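You operate a simulated robot arm through the tools that you are given. There is no shell and no other tool. Be economical: measure what you need, move in short steps, check, and stop when the job is done.

Carry out the task below with a simulated robot arm. There is one attempt and no reset: what you move stays moved.

JOB
Clamp modules 27 and 56 in the rail with the green stop.
Fine: 27 goes next to the purple stop; lock the purple stop first and the green one last.

Only the result counts: the job must be done as asked and must still hold three seconds after the hand-in. Knocking over, shifting, dropping, spilling or breaking anything else fails it.

ROBOT AND FRAMES
A 7-joint arm with a two-finger parallel gripper, fixed in place. Base frame: the origin is at the foot of the arm, x ahead of it, y to its left, z up; the work surface is at about z = 0. Lengths are in m, angles in degrees, forces in N, time in s.
With the tool pointing down near the work surface it reaches from about 0.24 to 0.62 m from the base axis. Its first joint turns from -66.0 to 66.0 degrees. Payload 2.6 kg.
The tool frame sits at the grasp point between the pads (the TCP): z along the fingers, y along the line on which they close. The tips reach 0.03 m beyond it. Largest opening 0.094 m; finger width 0.028, thickness 0.01; the body of the gripper, 0.05 by 0.096 m, starts 0.055 m behind the TCP.
Orientation is told as [roll, pitch, yaw] about the base's x, y, z axes, in that order, counted from this pose: with the fingers straight down and closing along the base's y, the tool's x points along the base's -x, its y along +y and its z along -z.

CONTROLS
- The arm moves only by the tool step_arm. Its arguments are lists of equal length, an entry for each row: "gripper": the gripper command, from -1 (fully open) to 1 (shut), values between in proportion; "offset": the shift along the tool's x, y, z in units of 40 mm (1.0 is 40 mm), a list of three; "delta_rot": the turn, a rotation vector about the tool's x, y, z in units of 5 degrees (1.0 is 5 degrees), a list of three. In form: {"gripper": [gripper, ...], "offset": [[tx, ty, tz], ...], "delta_rot": [[rx, ry, rz], ...]}. A call has 1 to 12 rows; each row shifts and turns the commanded pose from where the row before left it, along the tool's axes as they then stand. A call with a number of a shift or a turn outside -1 to 1 is refused whole. Each row takes 0.2 s and may step no farther than 0.05 m and 8.6 degrees from the row before; otherwise, or with a gripper value out of range, the whole call is refused. A pose out of reach is approached as far as the arm can. The call stops where the force on the tool passes 40 N (or 10 N more than at its start, if that is more) or the arm is blocked; 0.2 s more then pass. The fingers move at their own pace (about 0.072 m/s each) and stop on an object; they squeeze with about 44 N. The grip force told is the motor's: it shows also when the fingers shut on nothing. Time passes only in rows, and 0.2 s behind the last, so rows that do not move let the fingers close. It gives the time, the measured TCP pose, the force on the tool (base axes), the opening and the grip force at its end, in the units of the frame above (readings bear some noise), with the torque about the TCP (base axes, N m) and any sound that the robot's microphone picked up, and new pictures: "show" is both (left out), scene, wrist or none.
- Cameras (640 x 400 px; columns grow to the right, rows downward): "scene" is fixed at [0.0167, 0.4446, 0.5284]; the picture's right is [-0.84, -0.55, 0.00], its down [-0.48, 0.74, -0.48] and it looks along [0.26, -0.40, -0.88] (base axes); focal length 214 px, centre (320, 200). "wrist" rides on the gripper at [0.076, 0.014, -0.102] in the tool frame; the picture's right is [-0.18, 0.98, 0.00], its down [-0.75, -0.14, -0.64] and it looks along [-0.63, -0.12, 0.77] (tool axes); focal length 243 px, centre (320, 200). There is no depth. A picture from a camera that has moved, and an enlarged one, comes with that camera's place and axes in the base frame and with its lens.
- close_up(camera, box): a new picture of the part [left, top, right, bottom] of that camera's present view, enlarged. It takes no simulated time.
- job_done(): hands the job in; it is judged then, once.

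Go step by step. Nothing tells you positions but the pictures and the camera data: compare them with the known pose of the tool, close in by small moves and look again before you grip or let go. The budget is 120 turns and 200 pictures, counting those below and the enlarged ones. Unless the task says otherwise, let go and move clear before handing in, and close with one line.

The tools are called as a command line: name --argument value ..., lists and objects as JSON in quotes. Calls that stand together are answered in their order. step_arm: Moves the arm, as the interface text tells. Its arguments: {"type":"object","properties":{"gripper":{"type":"array","items":{"type":"number"}},"offset":{"type":"array","items":{"type":"array","items":{"type":"number"}}},"delta_rot":{"type":"array","items":{"type":"array","items":{"type":"number"}}},"show":{"type":"string","enum":["both","scene","wrist","none"]}},"required":["gripper","offset","delta_rot"]} The other tools are called the same way: close_up (camera, box) takes an enlarged picture of a part of a camera's view; job_done () hands the job in.

At the start:

```text
clock: 0.0
tool_pos: [0.3319, 0.0611, 0.3088]
ee_rot: [0.0, 0.0, 0.0]
contact_force: [0.8, 0.1, -0.2]
moment: [0.0, -0.02, 0.03]
finger_gap: 0.0939
grasp_force: 0.1
```

scene: 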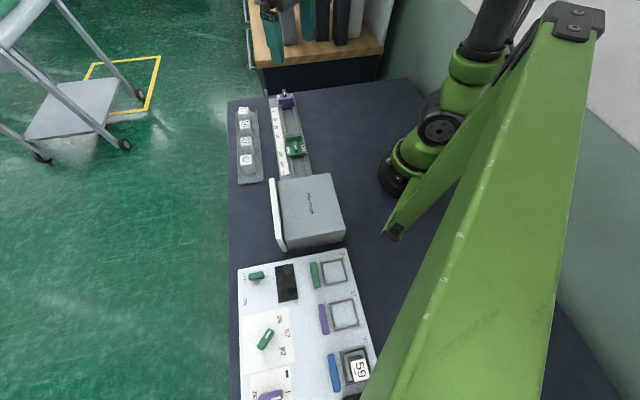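
wrist: 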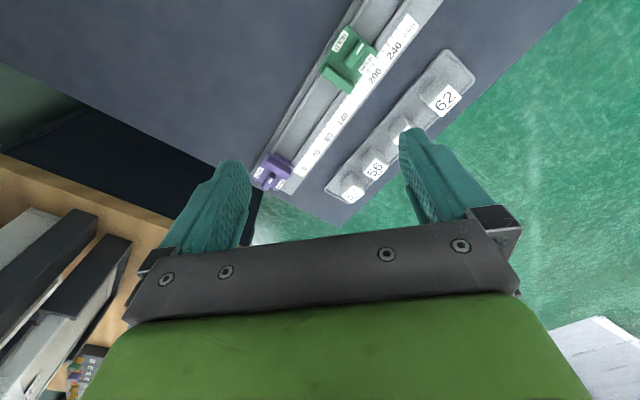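

I see a rail with a purple stop and a green stop, a tray of modules beside it, and a panel with other items nearer the camera. I'll enlarge these areas first.

close_up --camera "scene" --box '[220, 80, 350, 190]'

close_up --camera "scene" --box '[220, 240, 400, 400]'

close_up --camera "wrist" --box '[230, 0, 500, 220]'

```text
3.64 times, centred on (285, 135) of scene
camera zoom: at [0.0167, 0.4446, 0.5284], right [-0.84, -0.55, 0.0], down [-0.48, 0.74, -0.48], along [0.26, -0.4, -0.88], focal length 780 px, centre (447, 436)
```

zoom: 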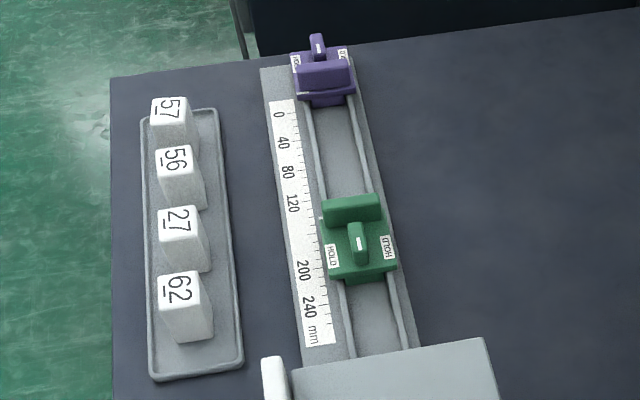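

```text
2.50 times, centred on (310, 320) of scene
camera zoom: at [0.0167, 0.4446, 0.5284], right [-0.84, -0.55, 0.0], down [-0.48, 0.74, -0.48], along [0.26, -0.4, -0.88], focal length 536 px, centre (345, -100)
```

zoom: 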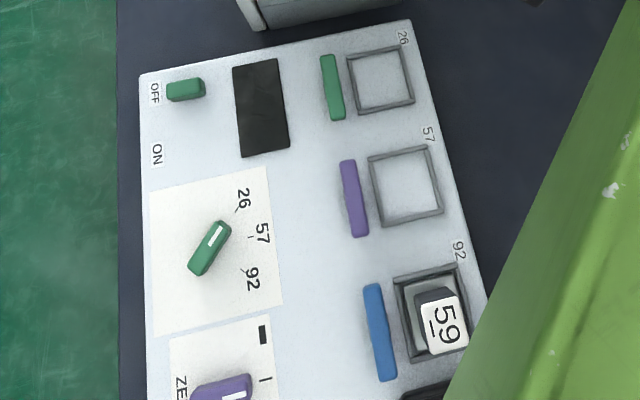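

```text
1.82 times, centred on (365, 110) of wrist
camera zoom: at [0.2554, 0.0749, 0.411], right [0.18, 0.98, 0.0], down [0.75, -0.14, 0.64], along [0.63, -0.12, -0.77], focal length 441 px, centre (238, 364)
```

zoom: 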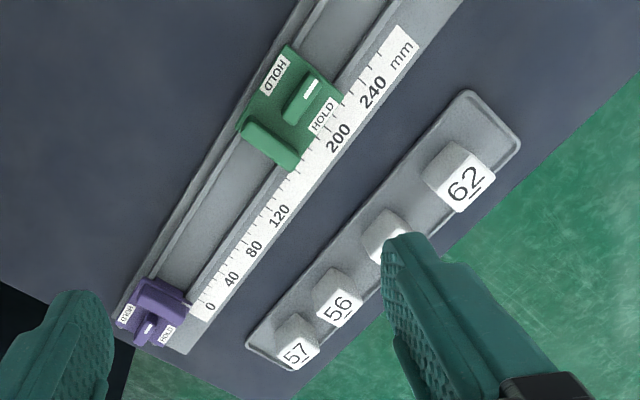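

The rail runs at about 45°, with purple near (0.49, -0.06) and green near (0.315, 0.115); the modules sit on the +x/+y side of it. I'll align the tool with the rail and look closer.

step_arm --gripper '[-1, -1, -1, -1, -1, -1, -1, -1, -1, -1, -1]' --offset '[[-1, -0.4, 0], [0, 0, 0.3], [0, 0, 0.3], [0, 0, 0.3], [0, 0, 0.3], [0, 0, 0.3], [0, 0, 0.3], [0, 0, 0.3], [0, 0, 0.3], [0, 0, 0.3], [0, 0, 0]]' --delta_rot '[[0, 0, 0], [0, 0, 1], [0, 0, 1], [0, 0, 1], [0, 0, 1], [0, 0, 1], [0, 0, 1], [0, 0, 1], [0, 0, 1], [0, 0, 0.9], [0, 0, 0]]'

```text
clock: 2.4
tool_pos: [0.3711, 0.0446, 0.2002]
ee_rot: [-0.1, 0.0, -44.6]
contact_force: [-0.3, 0.0, -0.1]
moment: [0.01, -0.01, -0.03]
finger_gap: 0.0942
grasp_force: 0.1
camera wrist: at [0.3278, 0.1073, 0.3025], right [0.82, 0.57, 0.0], down [0.44, -0.63, 0.64], along [0.37, -0.53, -0.77], focal length 243 px, centre (320, 200)
```

scene: 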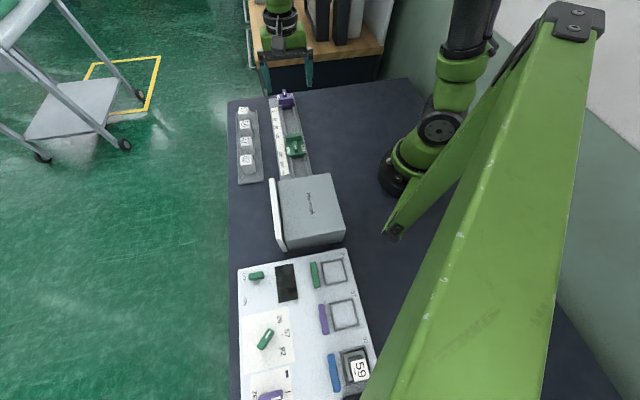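
wrist: 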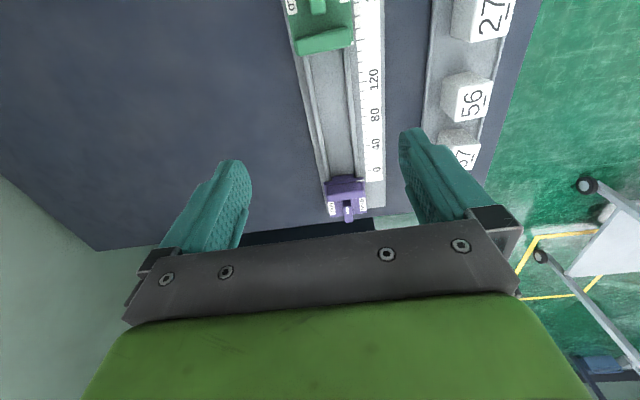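

Aligned with the rail now. I'll enlarge the stops and modules in the wrist view.

close_up --camera "wrist" --box '[290, 130, 410, 230]'

close_up --camera "wrist" --box '[270, 0, 530, 180]'

```text
4.00 times, centred on (350, 180) of wrist
camera zoom: at [0.3278, 0.1073, 0.3025], right [0.82, 0.57, 0.0], down [0.44, -0.63, 0.64], along [0.37, -0.53, -0.77], focal length 970 px, centre (200, 280)
```

zoom: 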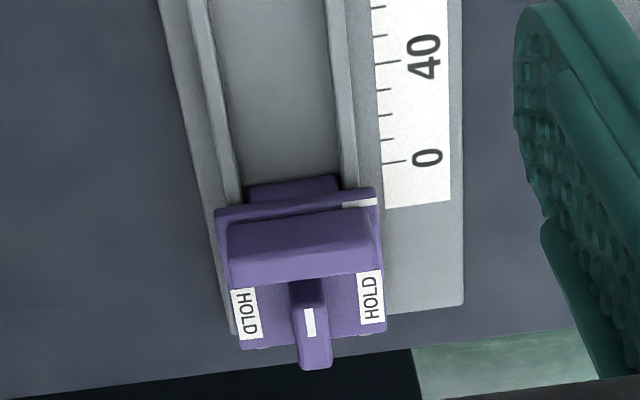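

```text
2.22 times, centred on (400, 90) of wrist
camera zoom: at [0.3278, 0.1073, 0.3025], right [0.82, 0.57, 0.0], down [0.44, -0.63, 0.64], along [0.37, -0.53, -0.77], focal length 539 px, centre (142, 444)
```

zoom: 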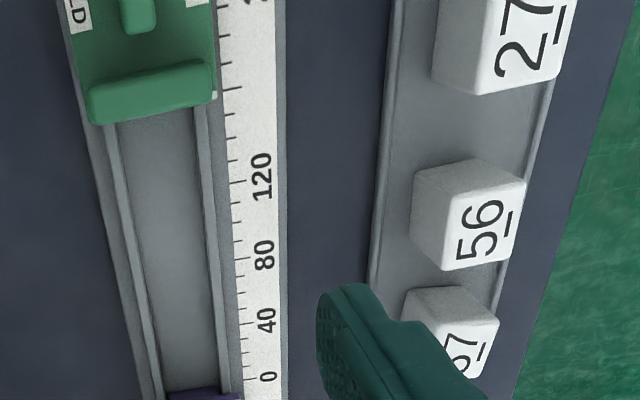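

Purple's knob lies along the rail (unlocked) with HOLD marks at both sides. I'll hover over it to measure it precisely.

step_arm --gripper '[-1, -1, -1, -1, -1]' --offset '[[-0.97, 0.055, 0.4], [-0.97, 0.055, 0.4], [-0.97, 0.055, 0.4], [-0.97, 0.055, 0.4], [0, 0, 0]]' --delta_rot '[[0, 0, 0], [0, 0, 0], [0, 0, 0], [0, 0, 0], [0, 0, 0]]'

close_up --camera "wrist" --box '[240, 60, 400, 160]'

```text
clock: 3.6
tool_pos: [0.486, -0.0575, 0.1349]
ee_rot: [0.0, -0.1, -44.5]
contact_force: [1.2, -0.1, 0.4]
moment: [-0.01, -0.02, -0.02]
finger_gap: 0.0943
grasp_force: 0.0
camera wrist: at [0.4428, 0.0046, 0.238], right [0.82, 0.57, 0.0], down [0.44, -0.63, 0.64], along [0.37, -0.53, -0.77], focal length 243 px, centre (320, 200)
```

scene: 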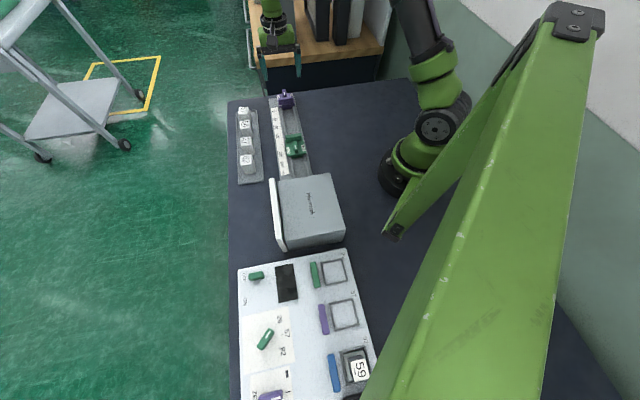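
wrist: 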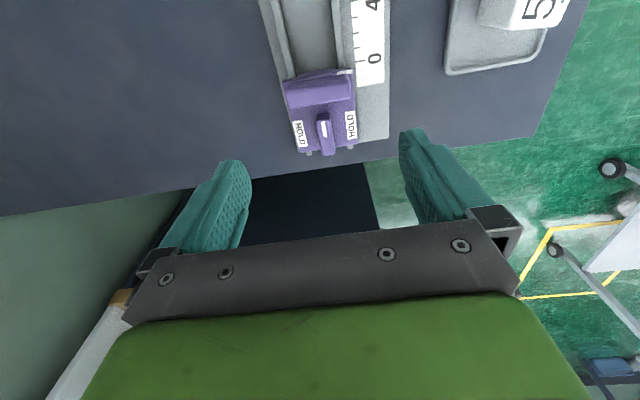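

```text
4.00 times, centred on (320, 110) of wrist
camera zoom: at [0.4428, 0.0046, 0.238], right [0.82, 0.57, 0.0], down [0.44, -0.63, 0.64], along [0.37, -0.53, -0.77], focal length 970 px, centre (320, 560)
```

zoom: 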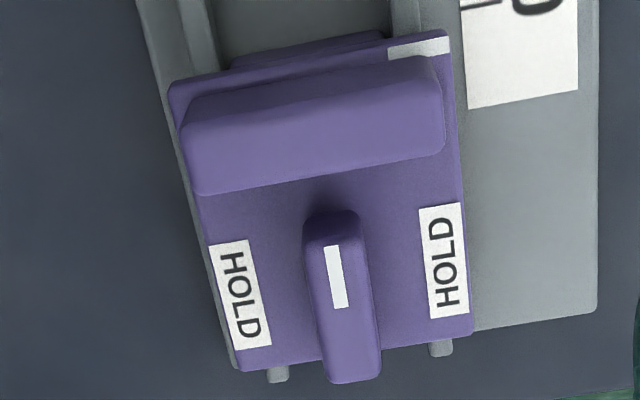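

Triangulation puts purple's knob pivot at about (0.499, -0.068), with its top at z≈0.047 and the plate at z≈0.027. I'll descend around the knob with the fingers partly closed.

step_arm --gripper '[0.1, 0.1, 0.1, 0.1, 0.1]' --offset '[[-0.41, 0.05, 0], [0, 0, 0.6], [0, 0, 0.6], [0, 0, 0.55], [0, 0, 0]]' --delta_rot '[[0, 0, 0.3], [0, 0, 0], [0, 0, 0], [0, 0, 0], [0, 0, 0]]' --show "wrist"

close_up --camera "wrist" --box '[220, 90, 420, 240]'

close_up --camera "scene" --box '[250, 70, 330, 120]'

```text
clock: 4.8
tool_pos: [0.5007, -0.0671, 0.065]
ee_rot: [0.1, 0.0, -46.0]
contact_force: [-0.3, -0.1, -0.2]
moment: [-0.01, 0.05, 0.0]
finger_gap: 0.0421
grasp_force: 0.0
camera wrist: at [0.4587, -0.0037, 0.1677], right [0.84, 0.55, 0.0], down [0.42, -0.64, 0.64], along [0.35, -0.54, -0.77], focal length 243 px, centre (320, 200)
```

wrist: 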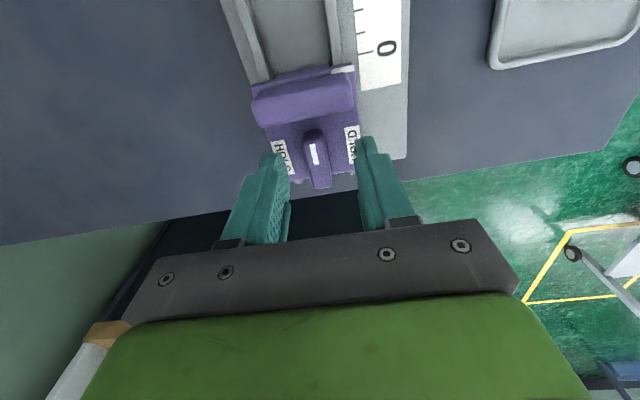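

```text
2.67 times, centred on (320, 165) of wrist
camera zoom: at [0.4587, -0.0037, 0.1677], right [0.84, 0.55, 0.0], down [0.42, -0.64, 0.64], along [0.35, -0.54, -0.77], focal length 647 px, centre (320, 293)
```

zoom: 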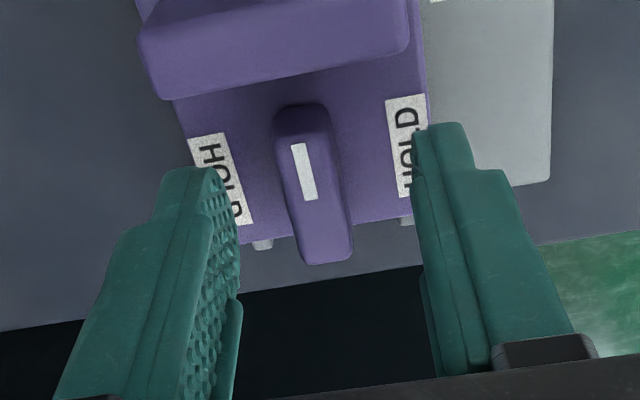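

```text
8.00 times, centred on (290, 95) of scene
camera zoom: at [0.0167, 0.4446, 0.5284], right [-0.84, -0.55, 0.0], down [-0.48, 0.74, -0.48], along [0.26, -0.4, -0.88], focal length 1716 px, centre (560, 1040)
```

zoom: 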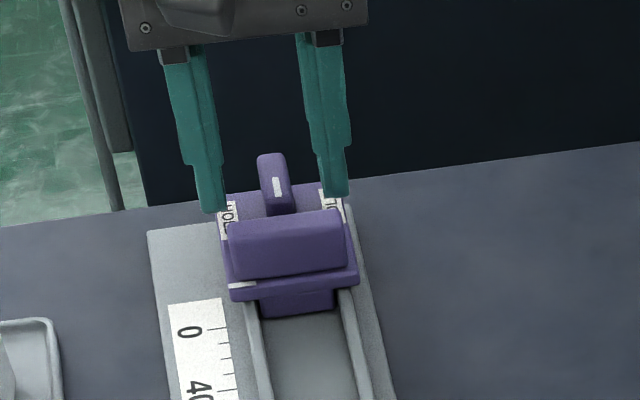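

The fingers straddle the knob. I'll go down a few more millimetres and close.

step_arm --gripper '[0.1, 1, 1, 1]' --offset '[[0, 0, 0.08], [0, 0, 0], [0, 0, 0], [0, 0, 0]]' --delta_rot '[[0, 0, 0], [0, 0, 0], [0, 0, 0], [0, 0, 0]]' --show "wrist"

close_up --camera "wrist" --box '[220, 90, 420, 240]'

```text
clock: 5.8
tool_pos: [0.4994, -0.0685, 0.0612]
ee_rot: [-0.2, 0.1, -46.1]
contact_force: [-10.9, -6.1, 3.3]
moment: [0.02, 0.31, -0.02]
finger_gap: 0.0124
grasp_force: 44.7
camera wrist: at [0.4585, -0.0044, 0.1646], right [0.84, 0.55, 0.0], down [0.42, -0.64, 0.64], along [0.35, -0.54, -0.77], focal length 243 px, centre (320, 200)
```

wrist: 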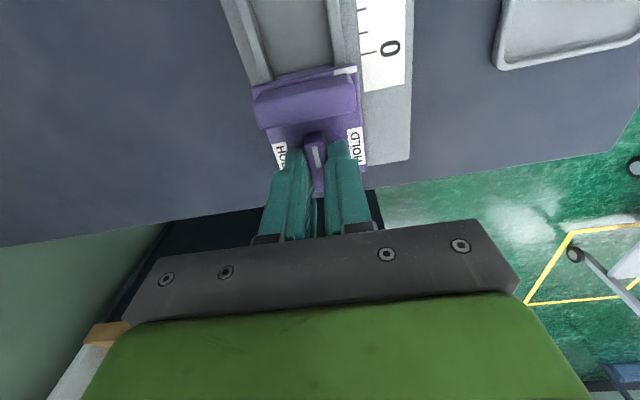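

```text
2.67 times, centred on (320, 165) of wrist
camera zoom: at [0.4585, -0.0044, 0.1646], right [0.84, 0.55, 0.0], down [0.42, -0.64, 0.64], along [0.35, -0.54, -0.77], focal length 647 px, centre (320, 293)
```

zoom: 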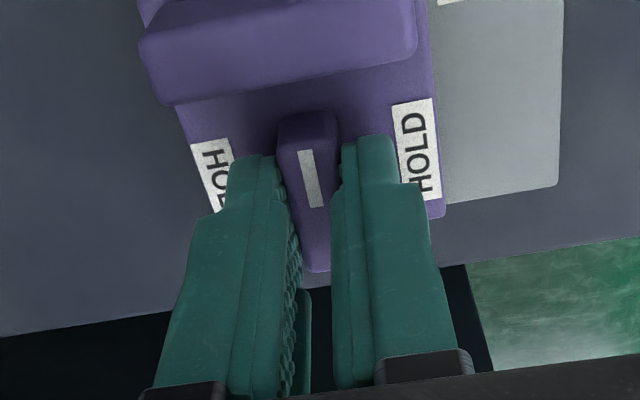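

I have the knob gripped with a 12 mm gap. I'll relieve the side load and turn it.

step_arm --gripper '[1, 1, 1, 1, 1, 1, 1, 1]' --offset '[[0, -0.03, 0], [0, 0, 0], [0, 0, 0], [0, 0, 0], [0, 0, 0], [0, 0, 0], [0, 0, 0], [0, 0, 0]]' --delta_rot '[[0, 0, 0], [0, 0, -1], [0, 0, -1], [0, 0, -1], [0, 0, -1], [0, 0, -1], [0, 0, -1], [0, 0, 0]]'

close_up --camera "scene" --box '[250, 70, 330, 120]'

```text
clock: 7.6
tool_pos: [0.4957, -0.0681, 0.0625]
ee_rot: [0.1, 0.5, -16.3]
contact_force: [-23.6, 3.7, -3.6]
moment: [0.11, 0.33, -1.84]
finger_gap: 0.0253
grasp_force: 44.5
camera wrist: at [0.43, -0.0336, 0.1658], right [0.45, 0.89, 0.0], down [0.69, -0.35, 0.63], along [0.57, -0.29, -0.77], focal length 243 px, centre (320, 200)
```

scene: 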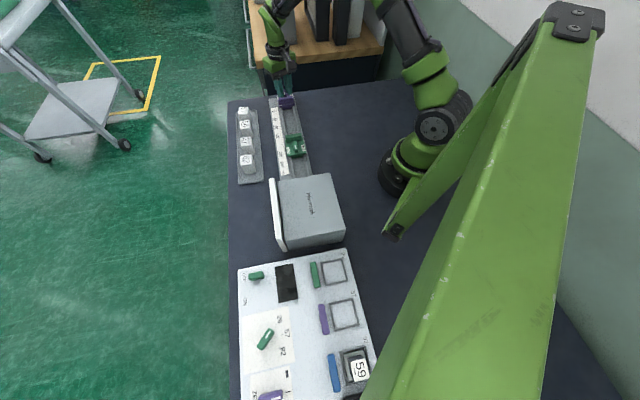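
wrist: 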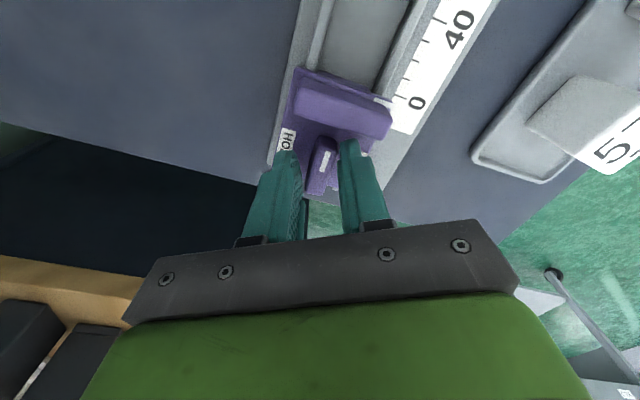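

```text
8.00 times, centred on (290, 95) of scene
camera zoom: at [0.0167, 0.4446, 0.5284], right [-0.84, -0.55, 0.0], down [-0.48, 0.74, -0.48], along [0.26, -0.4, -0.88], focal length 1716 px, centre (560, 1040)
```

zoom: 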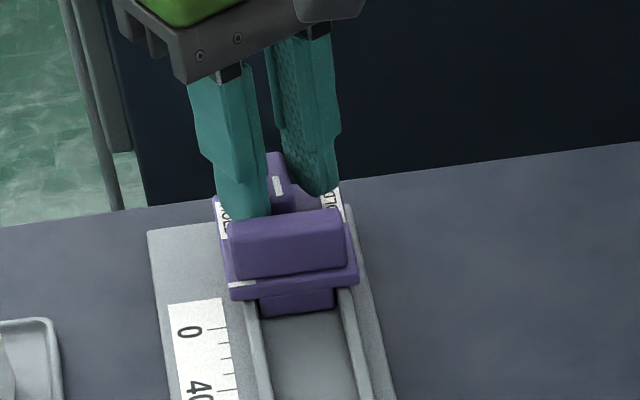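

The fingers spread to 25 mm, so they slipped around the knob instead of turning it. I'll turn back to realign and look.

step_arm --gripper '[1, 1, 1, 1, 1, 1, 1, 1]' --offset '[[0, 0, 0], [0, 0, 0], [0, 0, 0], [0, 0, 0], [0, 0, 0], [0, 0, 0], [0, 0, 0], [0, 0, 0]]' --delta_rot '[[0, 0, 1], [0, 0, 1], [0, 0, 1], [0, 0, 1], [0, 0, 1], [0, 0, 1], [0, 0, 0], [0, 0, 0]]' --show "wrist"

close_up --camera "wrist" --box '[220, 90, 420, 240]'

```text
clock: 9.4
tool_pos: [0.501, -0.0689, 0.0625]
ee_rot: [-0.2, -0.1, -45.9]
contact_force: [-8.2, -4.0, -13.7]
moment: [-0.56, -0.29, 0.01]
finger_gap: 0.0124
grasp_force: 44.4
camera wrist: at [0.4583, -0.0046, 0.1651], right [0.84, 0.55, 0.0], down [0.42, -0.64, 0.64], along [0.35, -0.54, -0.77], focal length 243 px, centre (320, 200)
```

wrist: 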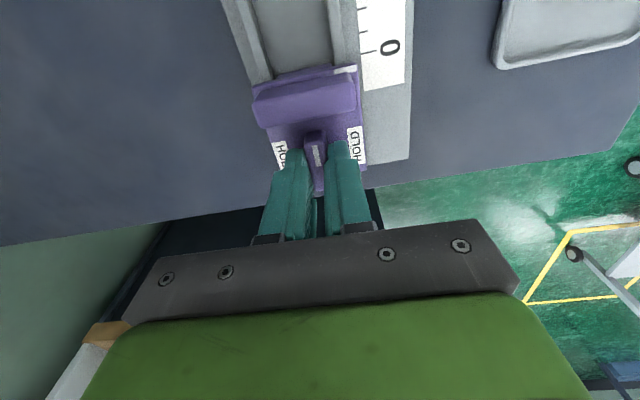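

```text
2.67 times, centred on (320, 165) of wrist
camera zoom: at [0.4583, -0.0046, 0.1651], right [0.84, 0.55, 0.0], down [0.42, -0.64, 0.64], along [0.35, -0.54, -0.77], focal length 647 px, centre (320, 293)
```

zoom: 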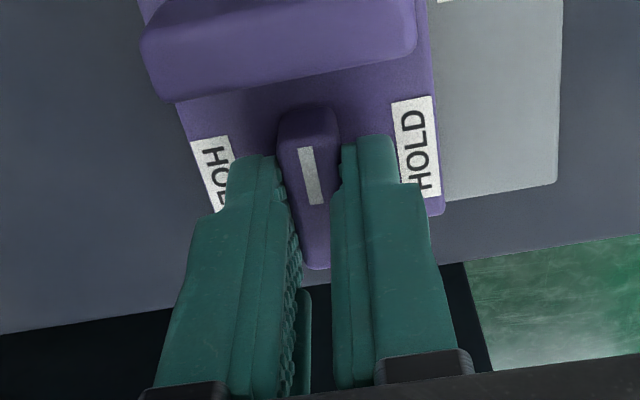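

The knob is unmoved, so I'll try a short turn the other way, watching the gap.

step_arm --gripper '[1, 1, 1, 1, 1]' --offset '[[0, 0, 0], [0, 0, 0], [0, 0, 0], [0, 0, 0], [0, 0, 0]]' --delta_rot '[[0, 0, 1], [0, 0, 1], [0, 0, 1], [0, 0, 1], [0, 0, 0]]' --show "wrist"

close_up --camera "wrist" --box '[220, 90, 420, 240]'

```text
clock: 10.6
tool_pos: [0.4991, -0.0683, 0.0638]
ee_rot: [0.0, 0.0, -66.2]
contact_force: [-7.4, -9.2, -14.5]
moment: [-0.45, 0.07, 0.0]
finger_gap: 0.0122
grasp_force: 44.1
camera wrist: at [0.4828, 0.0059, 0.1652], right [0.97, 0.23, 0.0], down [0.18, -0.75, 0.64], along [0.15, -0.63, -0.77], focal length 243 px, centre (320, 200)
```

wrist: 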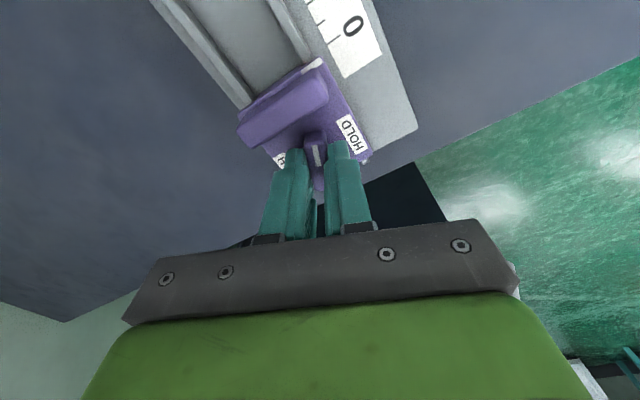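

```text
2.67 times, centred on (320, 165) of wrist
camera zoom: at [0.4828, 0.0059, 0.1652], right [0.97, 0.23, 0.0], down [0.18, -0.75, 0.64], along [0.15, -0.63, -0.77], focal length 647 px, centre (320, 293)
```

zoom: 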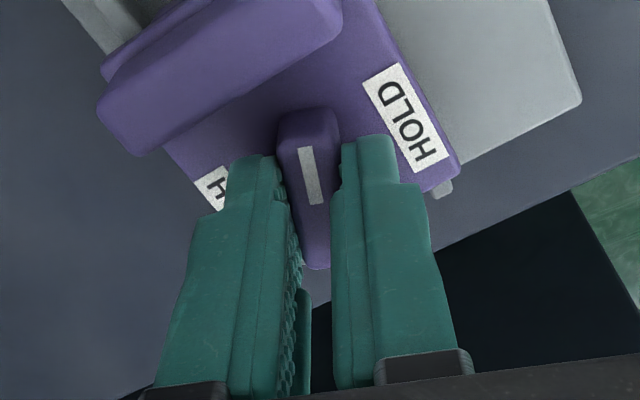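

It turns freely this way, so I'll continue to 90°.

step_arm --gripper '[1, 1, 1, 1, 1, 1, 1, 1, 1, 1]' --offset '[[0, 0, 0], [0, 0, 0], [0, 0, 0], [0, 0, 0], [0, 0, 0], [0, 0, 0], [0, 0, 0], [0, 0, 0], [0, 0, 0], [0, 0, 0]]' --delta_rot '[[0, 0, 1], [0, 0, 1], [0, 0, 1], [0, 0, 1], [0, 0, 1], [0, 0, 1], [0, 0, 1], [0, 0, 1], [0, 0, 1], [0, 0, 1]]' --show "wrist"

```text
clock: 12.8
tool_pos: [0.4991, -0.0674, 0.062]
ee_rot: [-0.1, -0.1, -116.2]
contact_force: [-14.4, -12.7, -8.5]
moment: [0.12, 0.11, 0.05]
finger_gap: 0.0121
grasp_force: 45.1
camera wrist: at [0.5465, -0.0074, 0.1651], right [0.8, -0.6, 0.0], down [-0.46, -0.61, 0.64], along [-0.39, -0.52, -0.77], focal length 243 px, centre (320, 200)
```

wrist: 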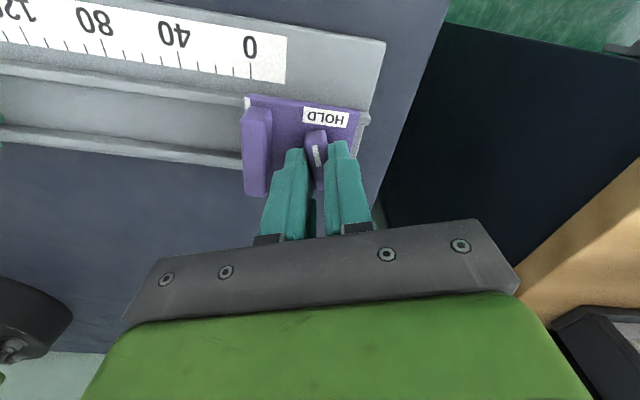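

step_arm --gripper '[1, 1, 1, 1, 1]' --offset '[[0, 0, 0], [0, 0, 0], [0, 0, 0], [0, 0, 0], [0, 0, 0]]' --delta_rot '[[0, 0, 1], [0, 0, 1], [0, 0, 1], [0, 0, 1], [0, 0, 0.3]]' --show "wrist"

close_up --camera "wrist" --box '[220, 70, 420, 220]'

```text
clock: 14.0
tool_pos: [0.4987, -0.0693, 0.0637]
ee_rot: [0.0, -0.3, -137.4]
contact_force: [-18.1, -12.5, -3.0]
moment: [-0.18, 0.3, 1.41]
finger_gap: 0.0125
grasp_force: 45.0
camera wrist: at [0.5657, -0.0279, 0.165], right [0.53, -0.85, 0.0], down [-0.65, -0.4, 0.65], along [-0.55, -0.34, -0.76], focal length 243 px, centre (320, 200)
```

wrist: 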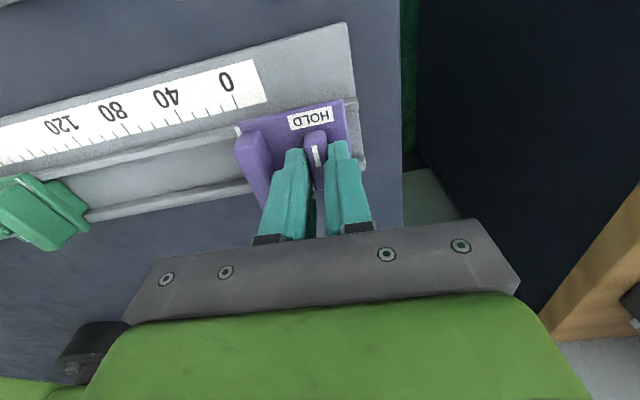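

```text
2.67 times, centred on (320, 145) of wrist
camera zoom: at [0.5657, -0.0279, 0.165], right [0.53, -0.85, 0.0], down [-0.65, -0.4, 0.65], along [-0.55, -0.34, -0.76], focal length 647 px, centre (320, 347)
```

zoom: 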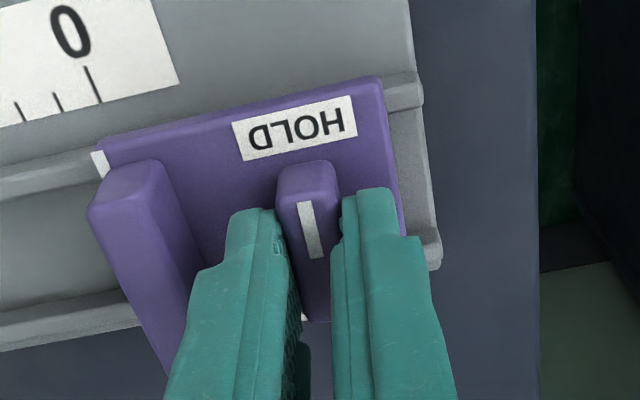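

It has reached its stop (torque 1.4 N·m) and points at HOLD. I'll release gently and lift.

step_arm --gripper '[0.5, 0.5, 0.5, 0.5, 0.5, 0.5, 0.5, 0.5]' --offset '[[0, 0, 0], [0, 0, 0], [0, 0, -0.5], [0, 0, -0.8], [0, 0, -0.9], [0, 0, -0.9], [0, 0, -0.5], [0, 0, 0]]' --delta_rot '[[0, 0, -0.2], [0, 0, 0], [0, 0, 0], [0, 0, 0], [0, 0, 0], [0, 0, 0], [0, 0, 0], [0, 0, 0]]' --show "wrist"

close_up --camera "wrist" --box '[200, 30, 440, 180]'

```text
clock: 15.8
tool_pos: [0.4983, -0.0693, 0.2064]
ee_rot: [0.0, 0.0, -136.5]
contact_force: [-0.5, -0.6, -1.2]
moment: [0.04, 0.03, 0.01]
finger_gap: 0.0236
grasp_force: 0.0
camera wrist: at [0.5656, -0.0283, 0.3094], right [0.54, -0.84, 0.0], down [-0.64, -0.42, 0.64], along [-0.54, -0.35, -0.77], focal length 243 px, centre (320, 200)
```

wrist: 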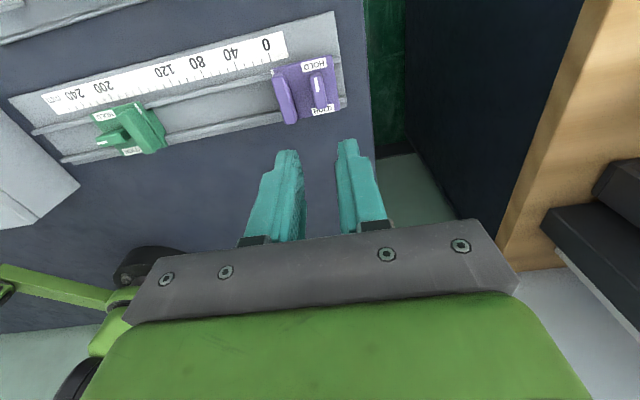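

```text
2.67 times, centred on (320, 105) of wrist
camera zoom: at [0.5656, -0.0283, 0.3094], right [0.54, -0.84, 0.0], down [-0.64, -0.42, 0.64], along [-0.54, -0.35, -0.77], focal length 647 px, centre (320, 453)
```

zoom: 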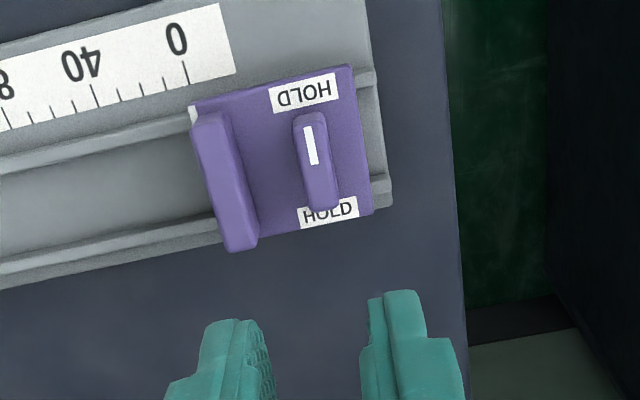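

Purple is locked. I'll swing back to rail alignment and hover over module 27 in the tray.

step_arm --gripper '[-1, -1, -1, -1, -1, -1, -1, -1, -1, -1, -1, -1]' --offset '[[0, 0, 0], [0, 0, 0], [0, 0, 0], [0, 0, 0], [0, 0, 0], [0, 0, 0], [0, 0, 0], [0, 0, 0], [0, 0, 0], [0, 0, 0], [0, 0, 0], [0, 0, 0]]' --delta_rot '[[0, 0, -1], [0, 0, -1], [0, 0, -1], [0, 0, -1], [0, 0, -1], [0, 0, -1], [0, 0, -1], [0, 0, -1], [0, 0, -1], [0, 0, -1], [0, 0, -1], [0, 0, -1]]' --show "none"

step_arm --gripper '[-1, -1, -1, -1, -1, -1, -1, -1, -1, -1, -1, -1]' --offset '[[0, 0, 0], [0, 0, 0], [0, 0, 0], [0, 0, 0], [0, 0, 0], [0, 0, 0], [0.9, 0.57, 0.1], [0.9, 0.57, 0.1], [0.9, 0.57, 0.1], [0.9, 0.57, 0.1], [0.9, 0.57, 0.1], [0.9, 0.57, 0.1]]' --delta_rot '[[0, 0, -1], [0, 0, -1], [0, 0, -1], [0, 0, -1], [0, 0, -1], [0, 0, -1], [0, 0, 0], [0, 0, 0], [0, 0, 0], [0, 0, 0], [0, 0, 0], [0, 0, 0]]'

close_up --camera "wrist" --box '[220, 20, 420, 170]'

```text
clock: 18.4
tool_pos: [0.5003, -0.0684, 0.2064]
ee_rot: [0.0, 0.0, -76.4]
contact_force: [-0.2, -1.0, -0.6]
moment: [-0.01, 0.04, -0.01]
finger_gap: 0.0941
grasp_force: 0.0
```

```text
clock: 21.0
tool_pos: [0.4519, 0.1835, 0.1824]
ee_rot: [0.0, 0.0, -46.6]
contact_force: [0.1, 0.0, 0.5]
moment: [-0.01, -0.03, 0.05]
finger_gap: 0.0938
grasp_force: 0.1
camera wrist: at [0.4113, 0.2482, 0.2852], right [0.84, 0.54, 0.0], down [0.42, -0.64, 0.64], along [0.35, -0.54, -0.77], focal length 243 px, centre (320, 200)
```

scene: 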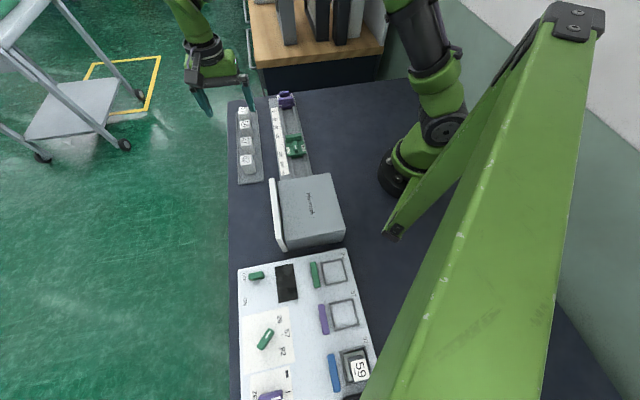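
wrist: 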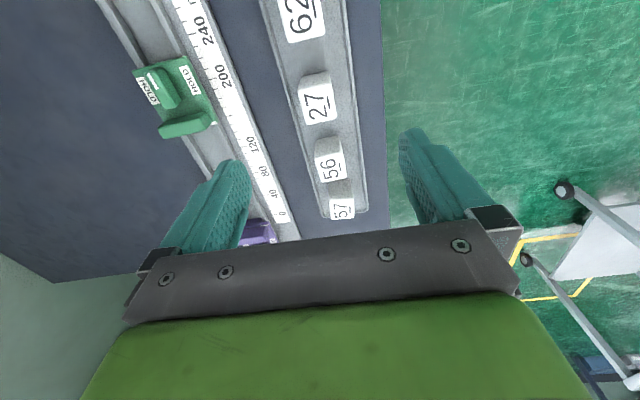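

```text
2.67 times, centred on (320, 95) of wrist
camera zoom: at [0.4113, 0.2482, 0.2852], right [0.84, 0.54, 0.0], down [0.42, -0.64, 0.64], along [0.35, -0.54, -0.77], focal length 647 px, centre (320, 480)
```

zoom: 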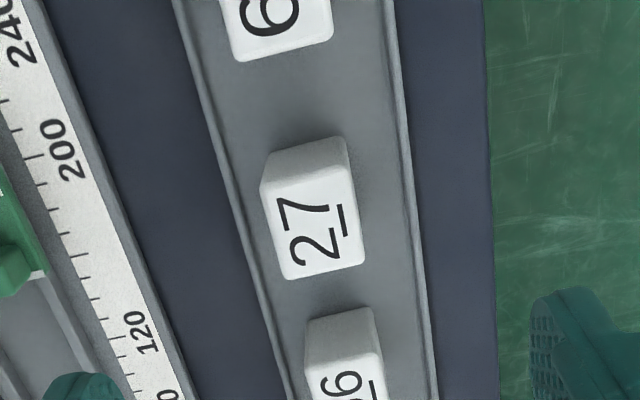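

Module 27's top centre is at about (0.454, 0.179, 0.044), and it is nearly aligned with the tool. I'll descend with a moderate opening.

step_arm --gripper '[-0.28, -0.28, -0.28, -0.28, -0.28, -0.28]' --offset '[[-0.11, -0.04, 0.5], [0, 0, 0.9], [0, 0, 0.9], [0, 0, 0.6], [0, 0, 0.3], [0, 0, 0]]' --delta_rot '[[0, 0, 0], [0, 0, 0], [0, 0, 0], [0, 0, 0], [0, 0, 0], [0, 0, 0]]'

close_up --camera "wrist" --box '[200, 70, 440, 250]'

close_up --camera "scene" --box '[210, 90, 290, 190]'

```text
clock: 22.4
tool_pos: [0.4524, 0.178, 0.056]
ee_rot: [0.1, -0.1, -46.5]
contact_force: [0.4, -0.1, -0.4]
moment: [-0.01, 0.0, -0.01]
finger_gap: 0.0604
grasp_force: 0.1
camera wrist: at [0.4115, 0.243, 0.158], right [0.84, 0.54, 0.0], down [0.42, -0.64, 0.64], along [0.35, -0.54, -0.77], focal length 243 px, centre (320, 200)
```

scene: 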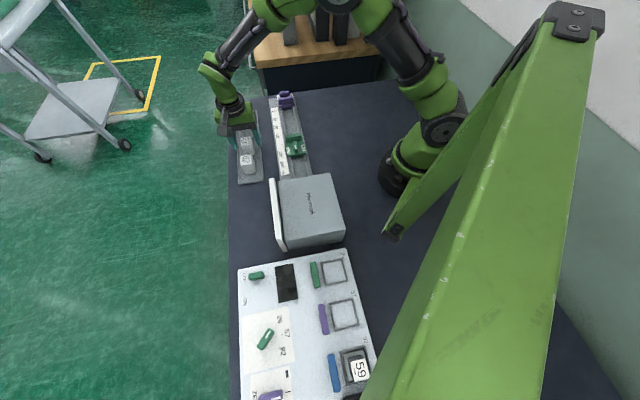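
wrist: 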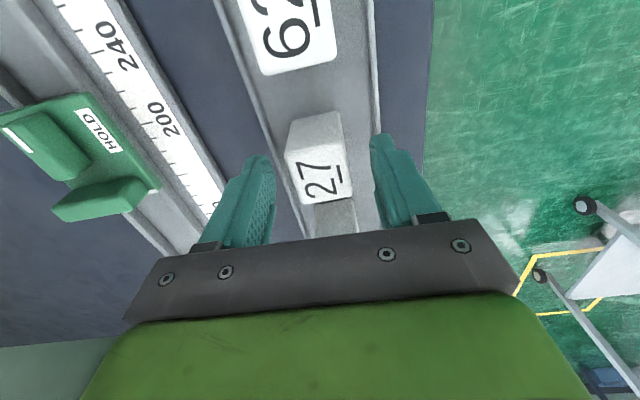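

```text
2.22 times, centred on (320, 160) of wrist
camera zoom: at [0.4115, 0.243, 0.158], right [0.84, 0.54, 0.0], down [0.42, -0.64, 0.64], along [0.35, -0.54, -0.77], focal length 539 px, centre (320, 289)
```

zoom: 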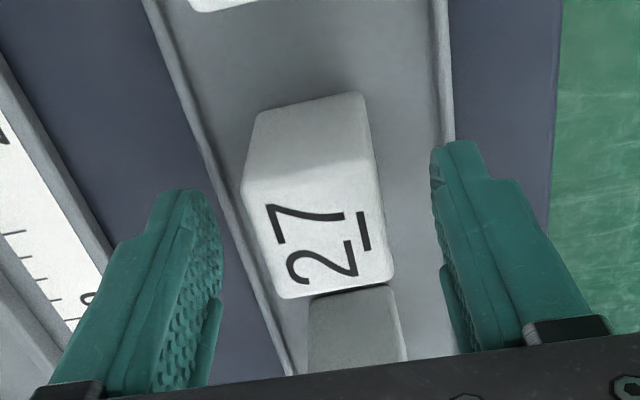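

```text
4.00 times, centred on (250, 140) of scene
camera zoom: at [0.0167, 0.4446, 0.5284], right [-0.84, -0.55, 0.0], down [-0.48, 0.74, -0.48], along [0.26, -0.4, -0.88], focal length 858 px, centre (600, 440)
```

zoom: 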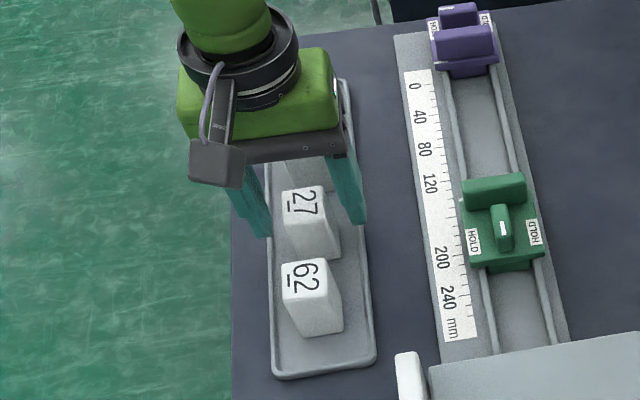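

The fingers are centred on 27. I'll nudge slightly, close, and lift.

step_arm --gripper '[-0.28, 0.3, 1, 1, 1, 1]' --offset '[[0, 0.06, 0.08], [0, 0, 0], [0, 0, 0], [0, 0, 0], [0, 0, -0.4], [0, 0, -0.9]]' --delta_rot '[[0, 0, 0], [0, 0, 0], [0, 0, 0], [0, 0, 0], [0, 0, 0], [0, 0, 0]]'

close_up --camera "wrist" --box '[200, 70, 440, 250]'

close_up --camera "scene" --box '[210, 80, 310, 190]'

```text
clock: 23.8
tool_pos: [0.4539, 0.1801, 0.1049]
ee_rot: [0.0, 0.0, -46.5]
contact_force: [0.0, -0.3, -0.2]
moment: [0.0, 0.01, -0.01]
finger_gap: 0.0354
grasp_force: 44.0
camera wrist: at [0.4125, 0.2443, 0.2061], right [0.84, 0.54, 0.0], down [0.42, -0.64, 0.64], along [0.35, -0.54, -0.77], focal length 243 px, centre (320, 200)
```

scene: 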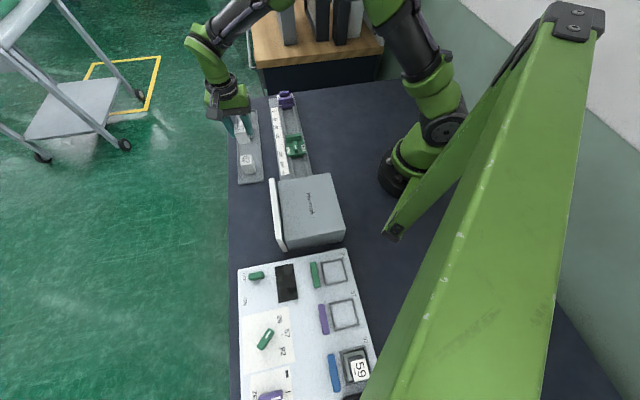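
wrist: 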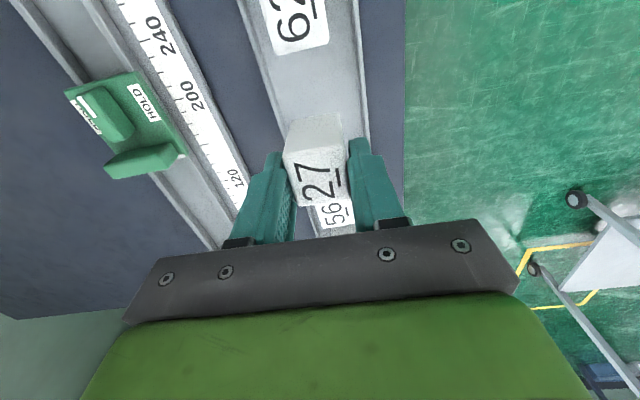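

```text
2.22 times, centred on (320, 160) of wrist
camera zoom: at [0.4125, 0.2443, 0.2061], right [0.84, 0.54, 0.0], down [0.42, -0.64, 0.64], along [0.35, -0.54, -0.77], focal length 539 px, centre (320, 289)
```

zoom: 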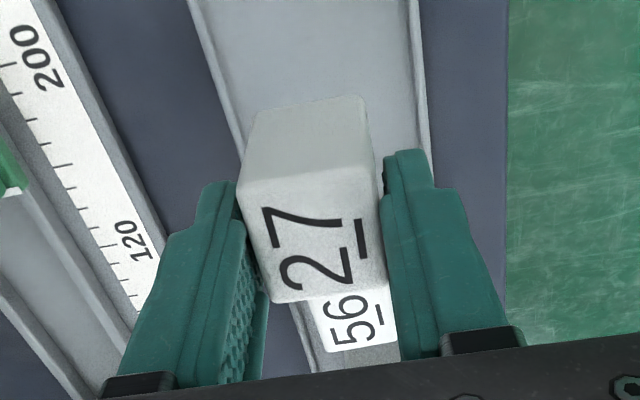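

```text
3.64 times, centred on (260, 135) of scene
camera zoom: at [0.0167, 0.4446, 0.5284], right [-0.84, -0.55, 0.0], down [-0.48, 0.74, -0.48], along [0.26, -0.4, -0.88], focal length 780 px, centre (538, 436)
```

zoom: 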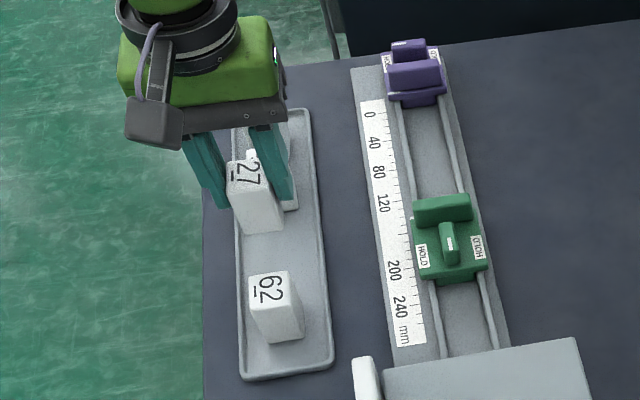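

27 is held (35 mm wide). I'll carry it over the rail beside the purple stop and compare it with the channel.

step_arm --gripper '[1, 1, 1, 1, 1, 1, 1]' --offset '[[0, 0, -0.75], [-0.69, -0.69, 0], [-0.69, -0.69, 0], [-0.69, -0.69, 0], [-0.69, -0.69, 0], [-0.69, -0.69, 0], [0, 0, 0]]' --delta_rot '[[0, 0, 0], [0, 0, 0], [0, 0, 0], [0, 0, 0], [0, 0, 0], [0, 0, 0], [0, 0, 0]]'

close_up --camera "wrist" --box '[200, 0, 440, 180]'

close_up --camera "scene" --box '[240, 70, 340, 150]'

```text
clock: 25.4
tool_pos: [0.4488, -0.0147, 0.1331]
ee_rot: [0.2, 0.0, -46.5]
contact_force: [0.4, -0.2, 0.3]
moment: [-0.01, 0.0, 0.01]
finger_gap: 0.0355
grasp_force: 44.6
camera wrist: at [0.4074, 0.0493, 0.2363], right [0.84, 0.54, 0.0], down [0.42, -0.64, 0.64], along [0.35, -0.54, -0.77], focal length 243 px, centre (320, 200)
```

scene: 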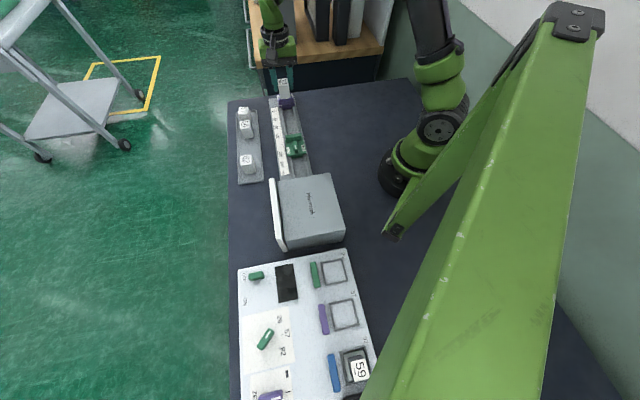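
wrist: 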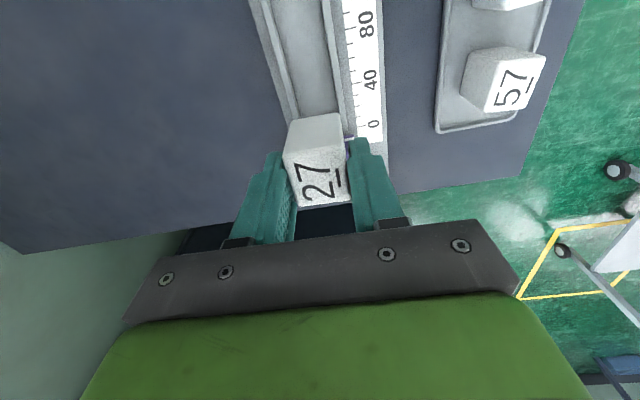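

```text
2.22 times, centred on (320, 90) of wrist
camera zoom: at [0.4074, 0.0493, 0.2363], right [0.84, 0.54, 0.0], down [0.42, -0.64, 0.64], along [0.35, -0.54, -0.77], focal length 539 px, centre (320, 444)
```

zoom: 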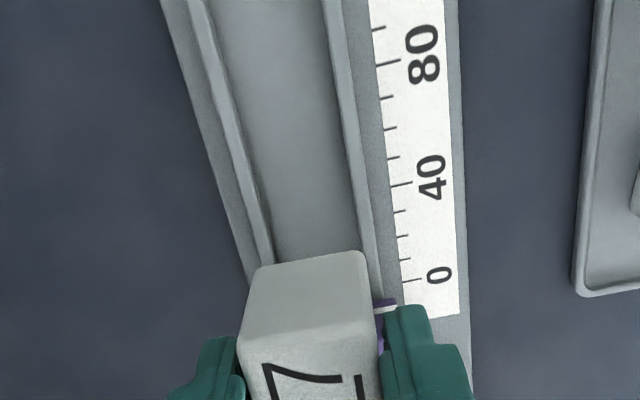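

```text
5.00 times, centred on (290, 110) of scene
camera zoom: at [0.0167, 0.4446, 0.5284], right [-0.84, -0.55, 0.0], down [-0.48, 0.74, -0.48], along [0.26, -0.4, -0.88], focal length 1072 px, centre (470, 650)
```

zoom: 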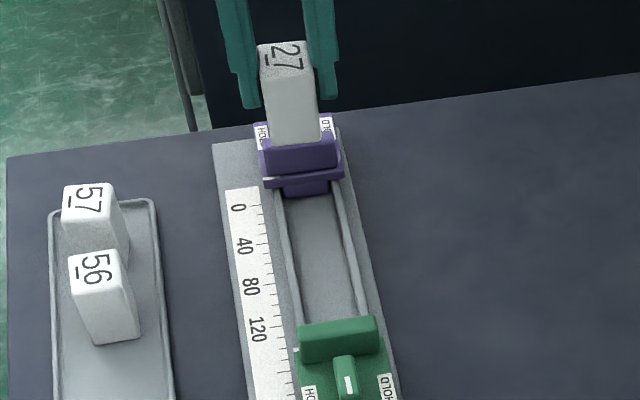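

The channel is about 37 mm wide, and 27 is about 2–3 mm to the ruler side of its centre. I'll shift, lower to just above the walls, and look again.

step_arm --gripper '[1, 1, 1, 1]' --offset '[[0, -0.06, 0.5], [0, 0, 0.5], [0, 0, 0.45], [0, 0, 0]]' --delta_rot '[[0, 0, -0.1], [0, 0, 0], [0, 0, 0], [0, 0, 0]]'

close_up --camera "wrist" --box '[240, 60, 400, 180]'

close_up --camera "scene" --box '[260, 80, 320, 130]'

```text
clock: 26.4
tool_pos: [0.4467, -0.0172, 0.0742]
ee_rot: [-0.1, 0.1, -46.0]
contact_force: [0.3, -0.9, -0.9]
moment: [-0.01, 0.0, -0.04]
finger_gap: 0.0348
grasp_force: 43.8
camera wrist: at [0.4053, 0.0465, 0.1779], right [0.84, 0.55, 0.0], down [0.42, -0.64, 0.64], along [0.35, -0.54, -0.77], focal length 243 px, centre (320, 200)
```

scene: 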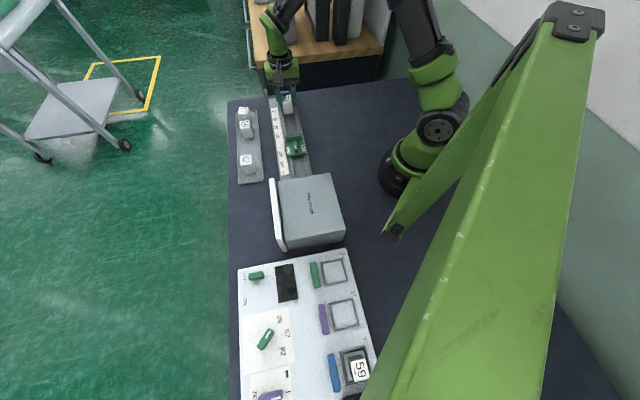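
wrist: 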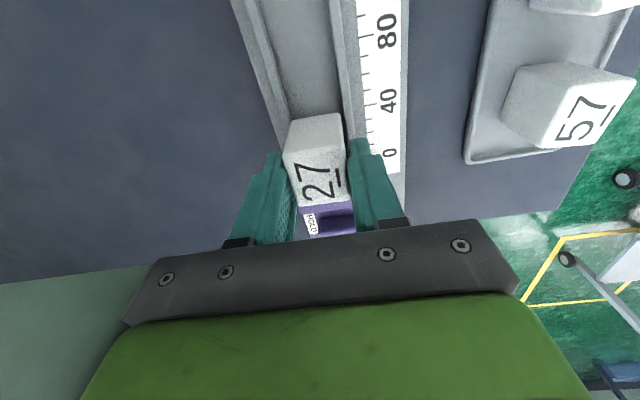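

```text
3.33 times, centred on (320, 120) of wrist
camera zoom: at [0.4053, 0.0465, 0.1779], right [0.84, 0.55, 0.0], down [0.42, -0.64, 0.64], along [0.35, -0.54, -0.77], focal length 809 px, centre (320, 467)
```

zoom: 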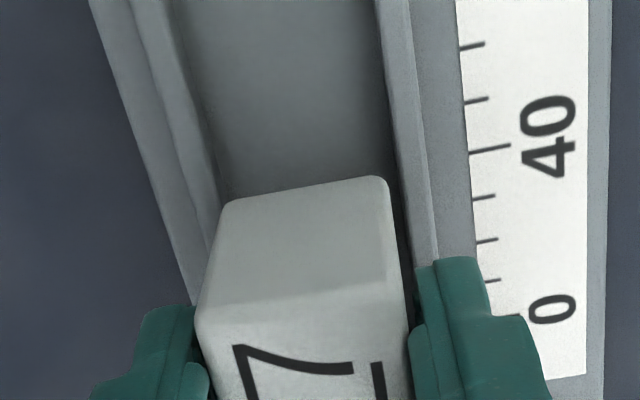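

```text
8.00 times, centred on (290, 105) of scene
camera zoom: at [0.0167, 0.4446, 0.5284], right [-0.84, -0.55, 0.0], down [-0.48, 0.74, -0.48], along [0.26, -0.4, -0.88], focal length 1716 px, centre (560, 960)
```

zoom: 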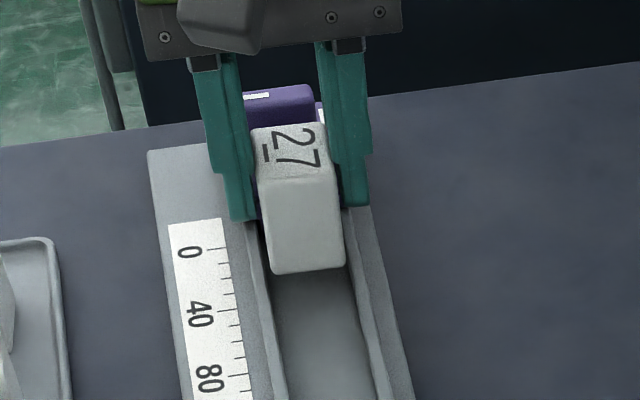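

close_up --camera "wrist" --box '[270, 80, 370, 140]'

close_up --camera "scene" --box '[280, 95, 316, 122]'

```text
6.40 times, centred on (320, 110) of wrist
camera zoom: at [0.4053, 0.0465, 0.1779], right [0.84, 0.55, 0.0], down [0.42, -0.64, 0.64], along [0.35, -0.54, -0.77], focal length 1553 px, centre (320, 776)
```

zoom: 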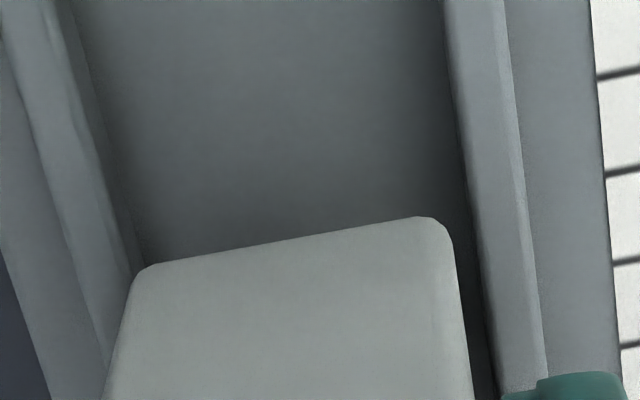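

```text
14.81 times, centred on (298, 108) of scene
camera zoom: at [0.0167, 0.4446, 0.5284], right [-0.84, -0.55, 0.0], down [-0.48, 0.74, -0.48], along [0.26, -0.4, -0.88], focal length 3177 px, centre (646, 1556)
```

zoom: 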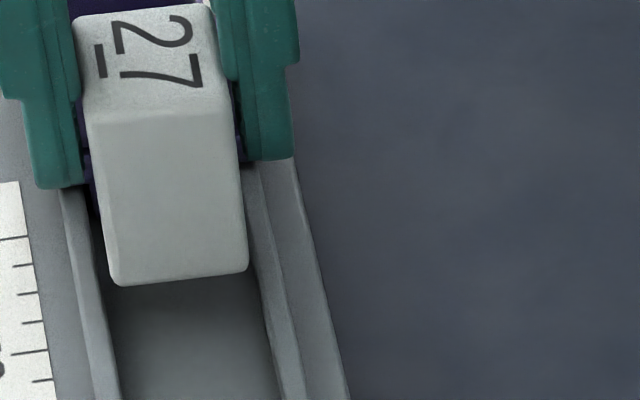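

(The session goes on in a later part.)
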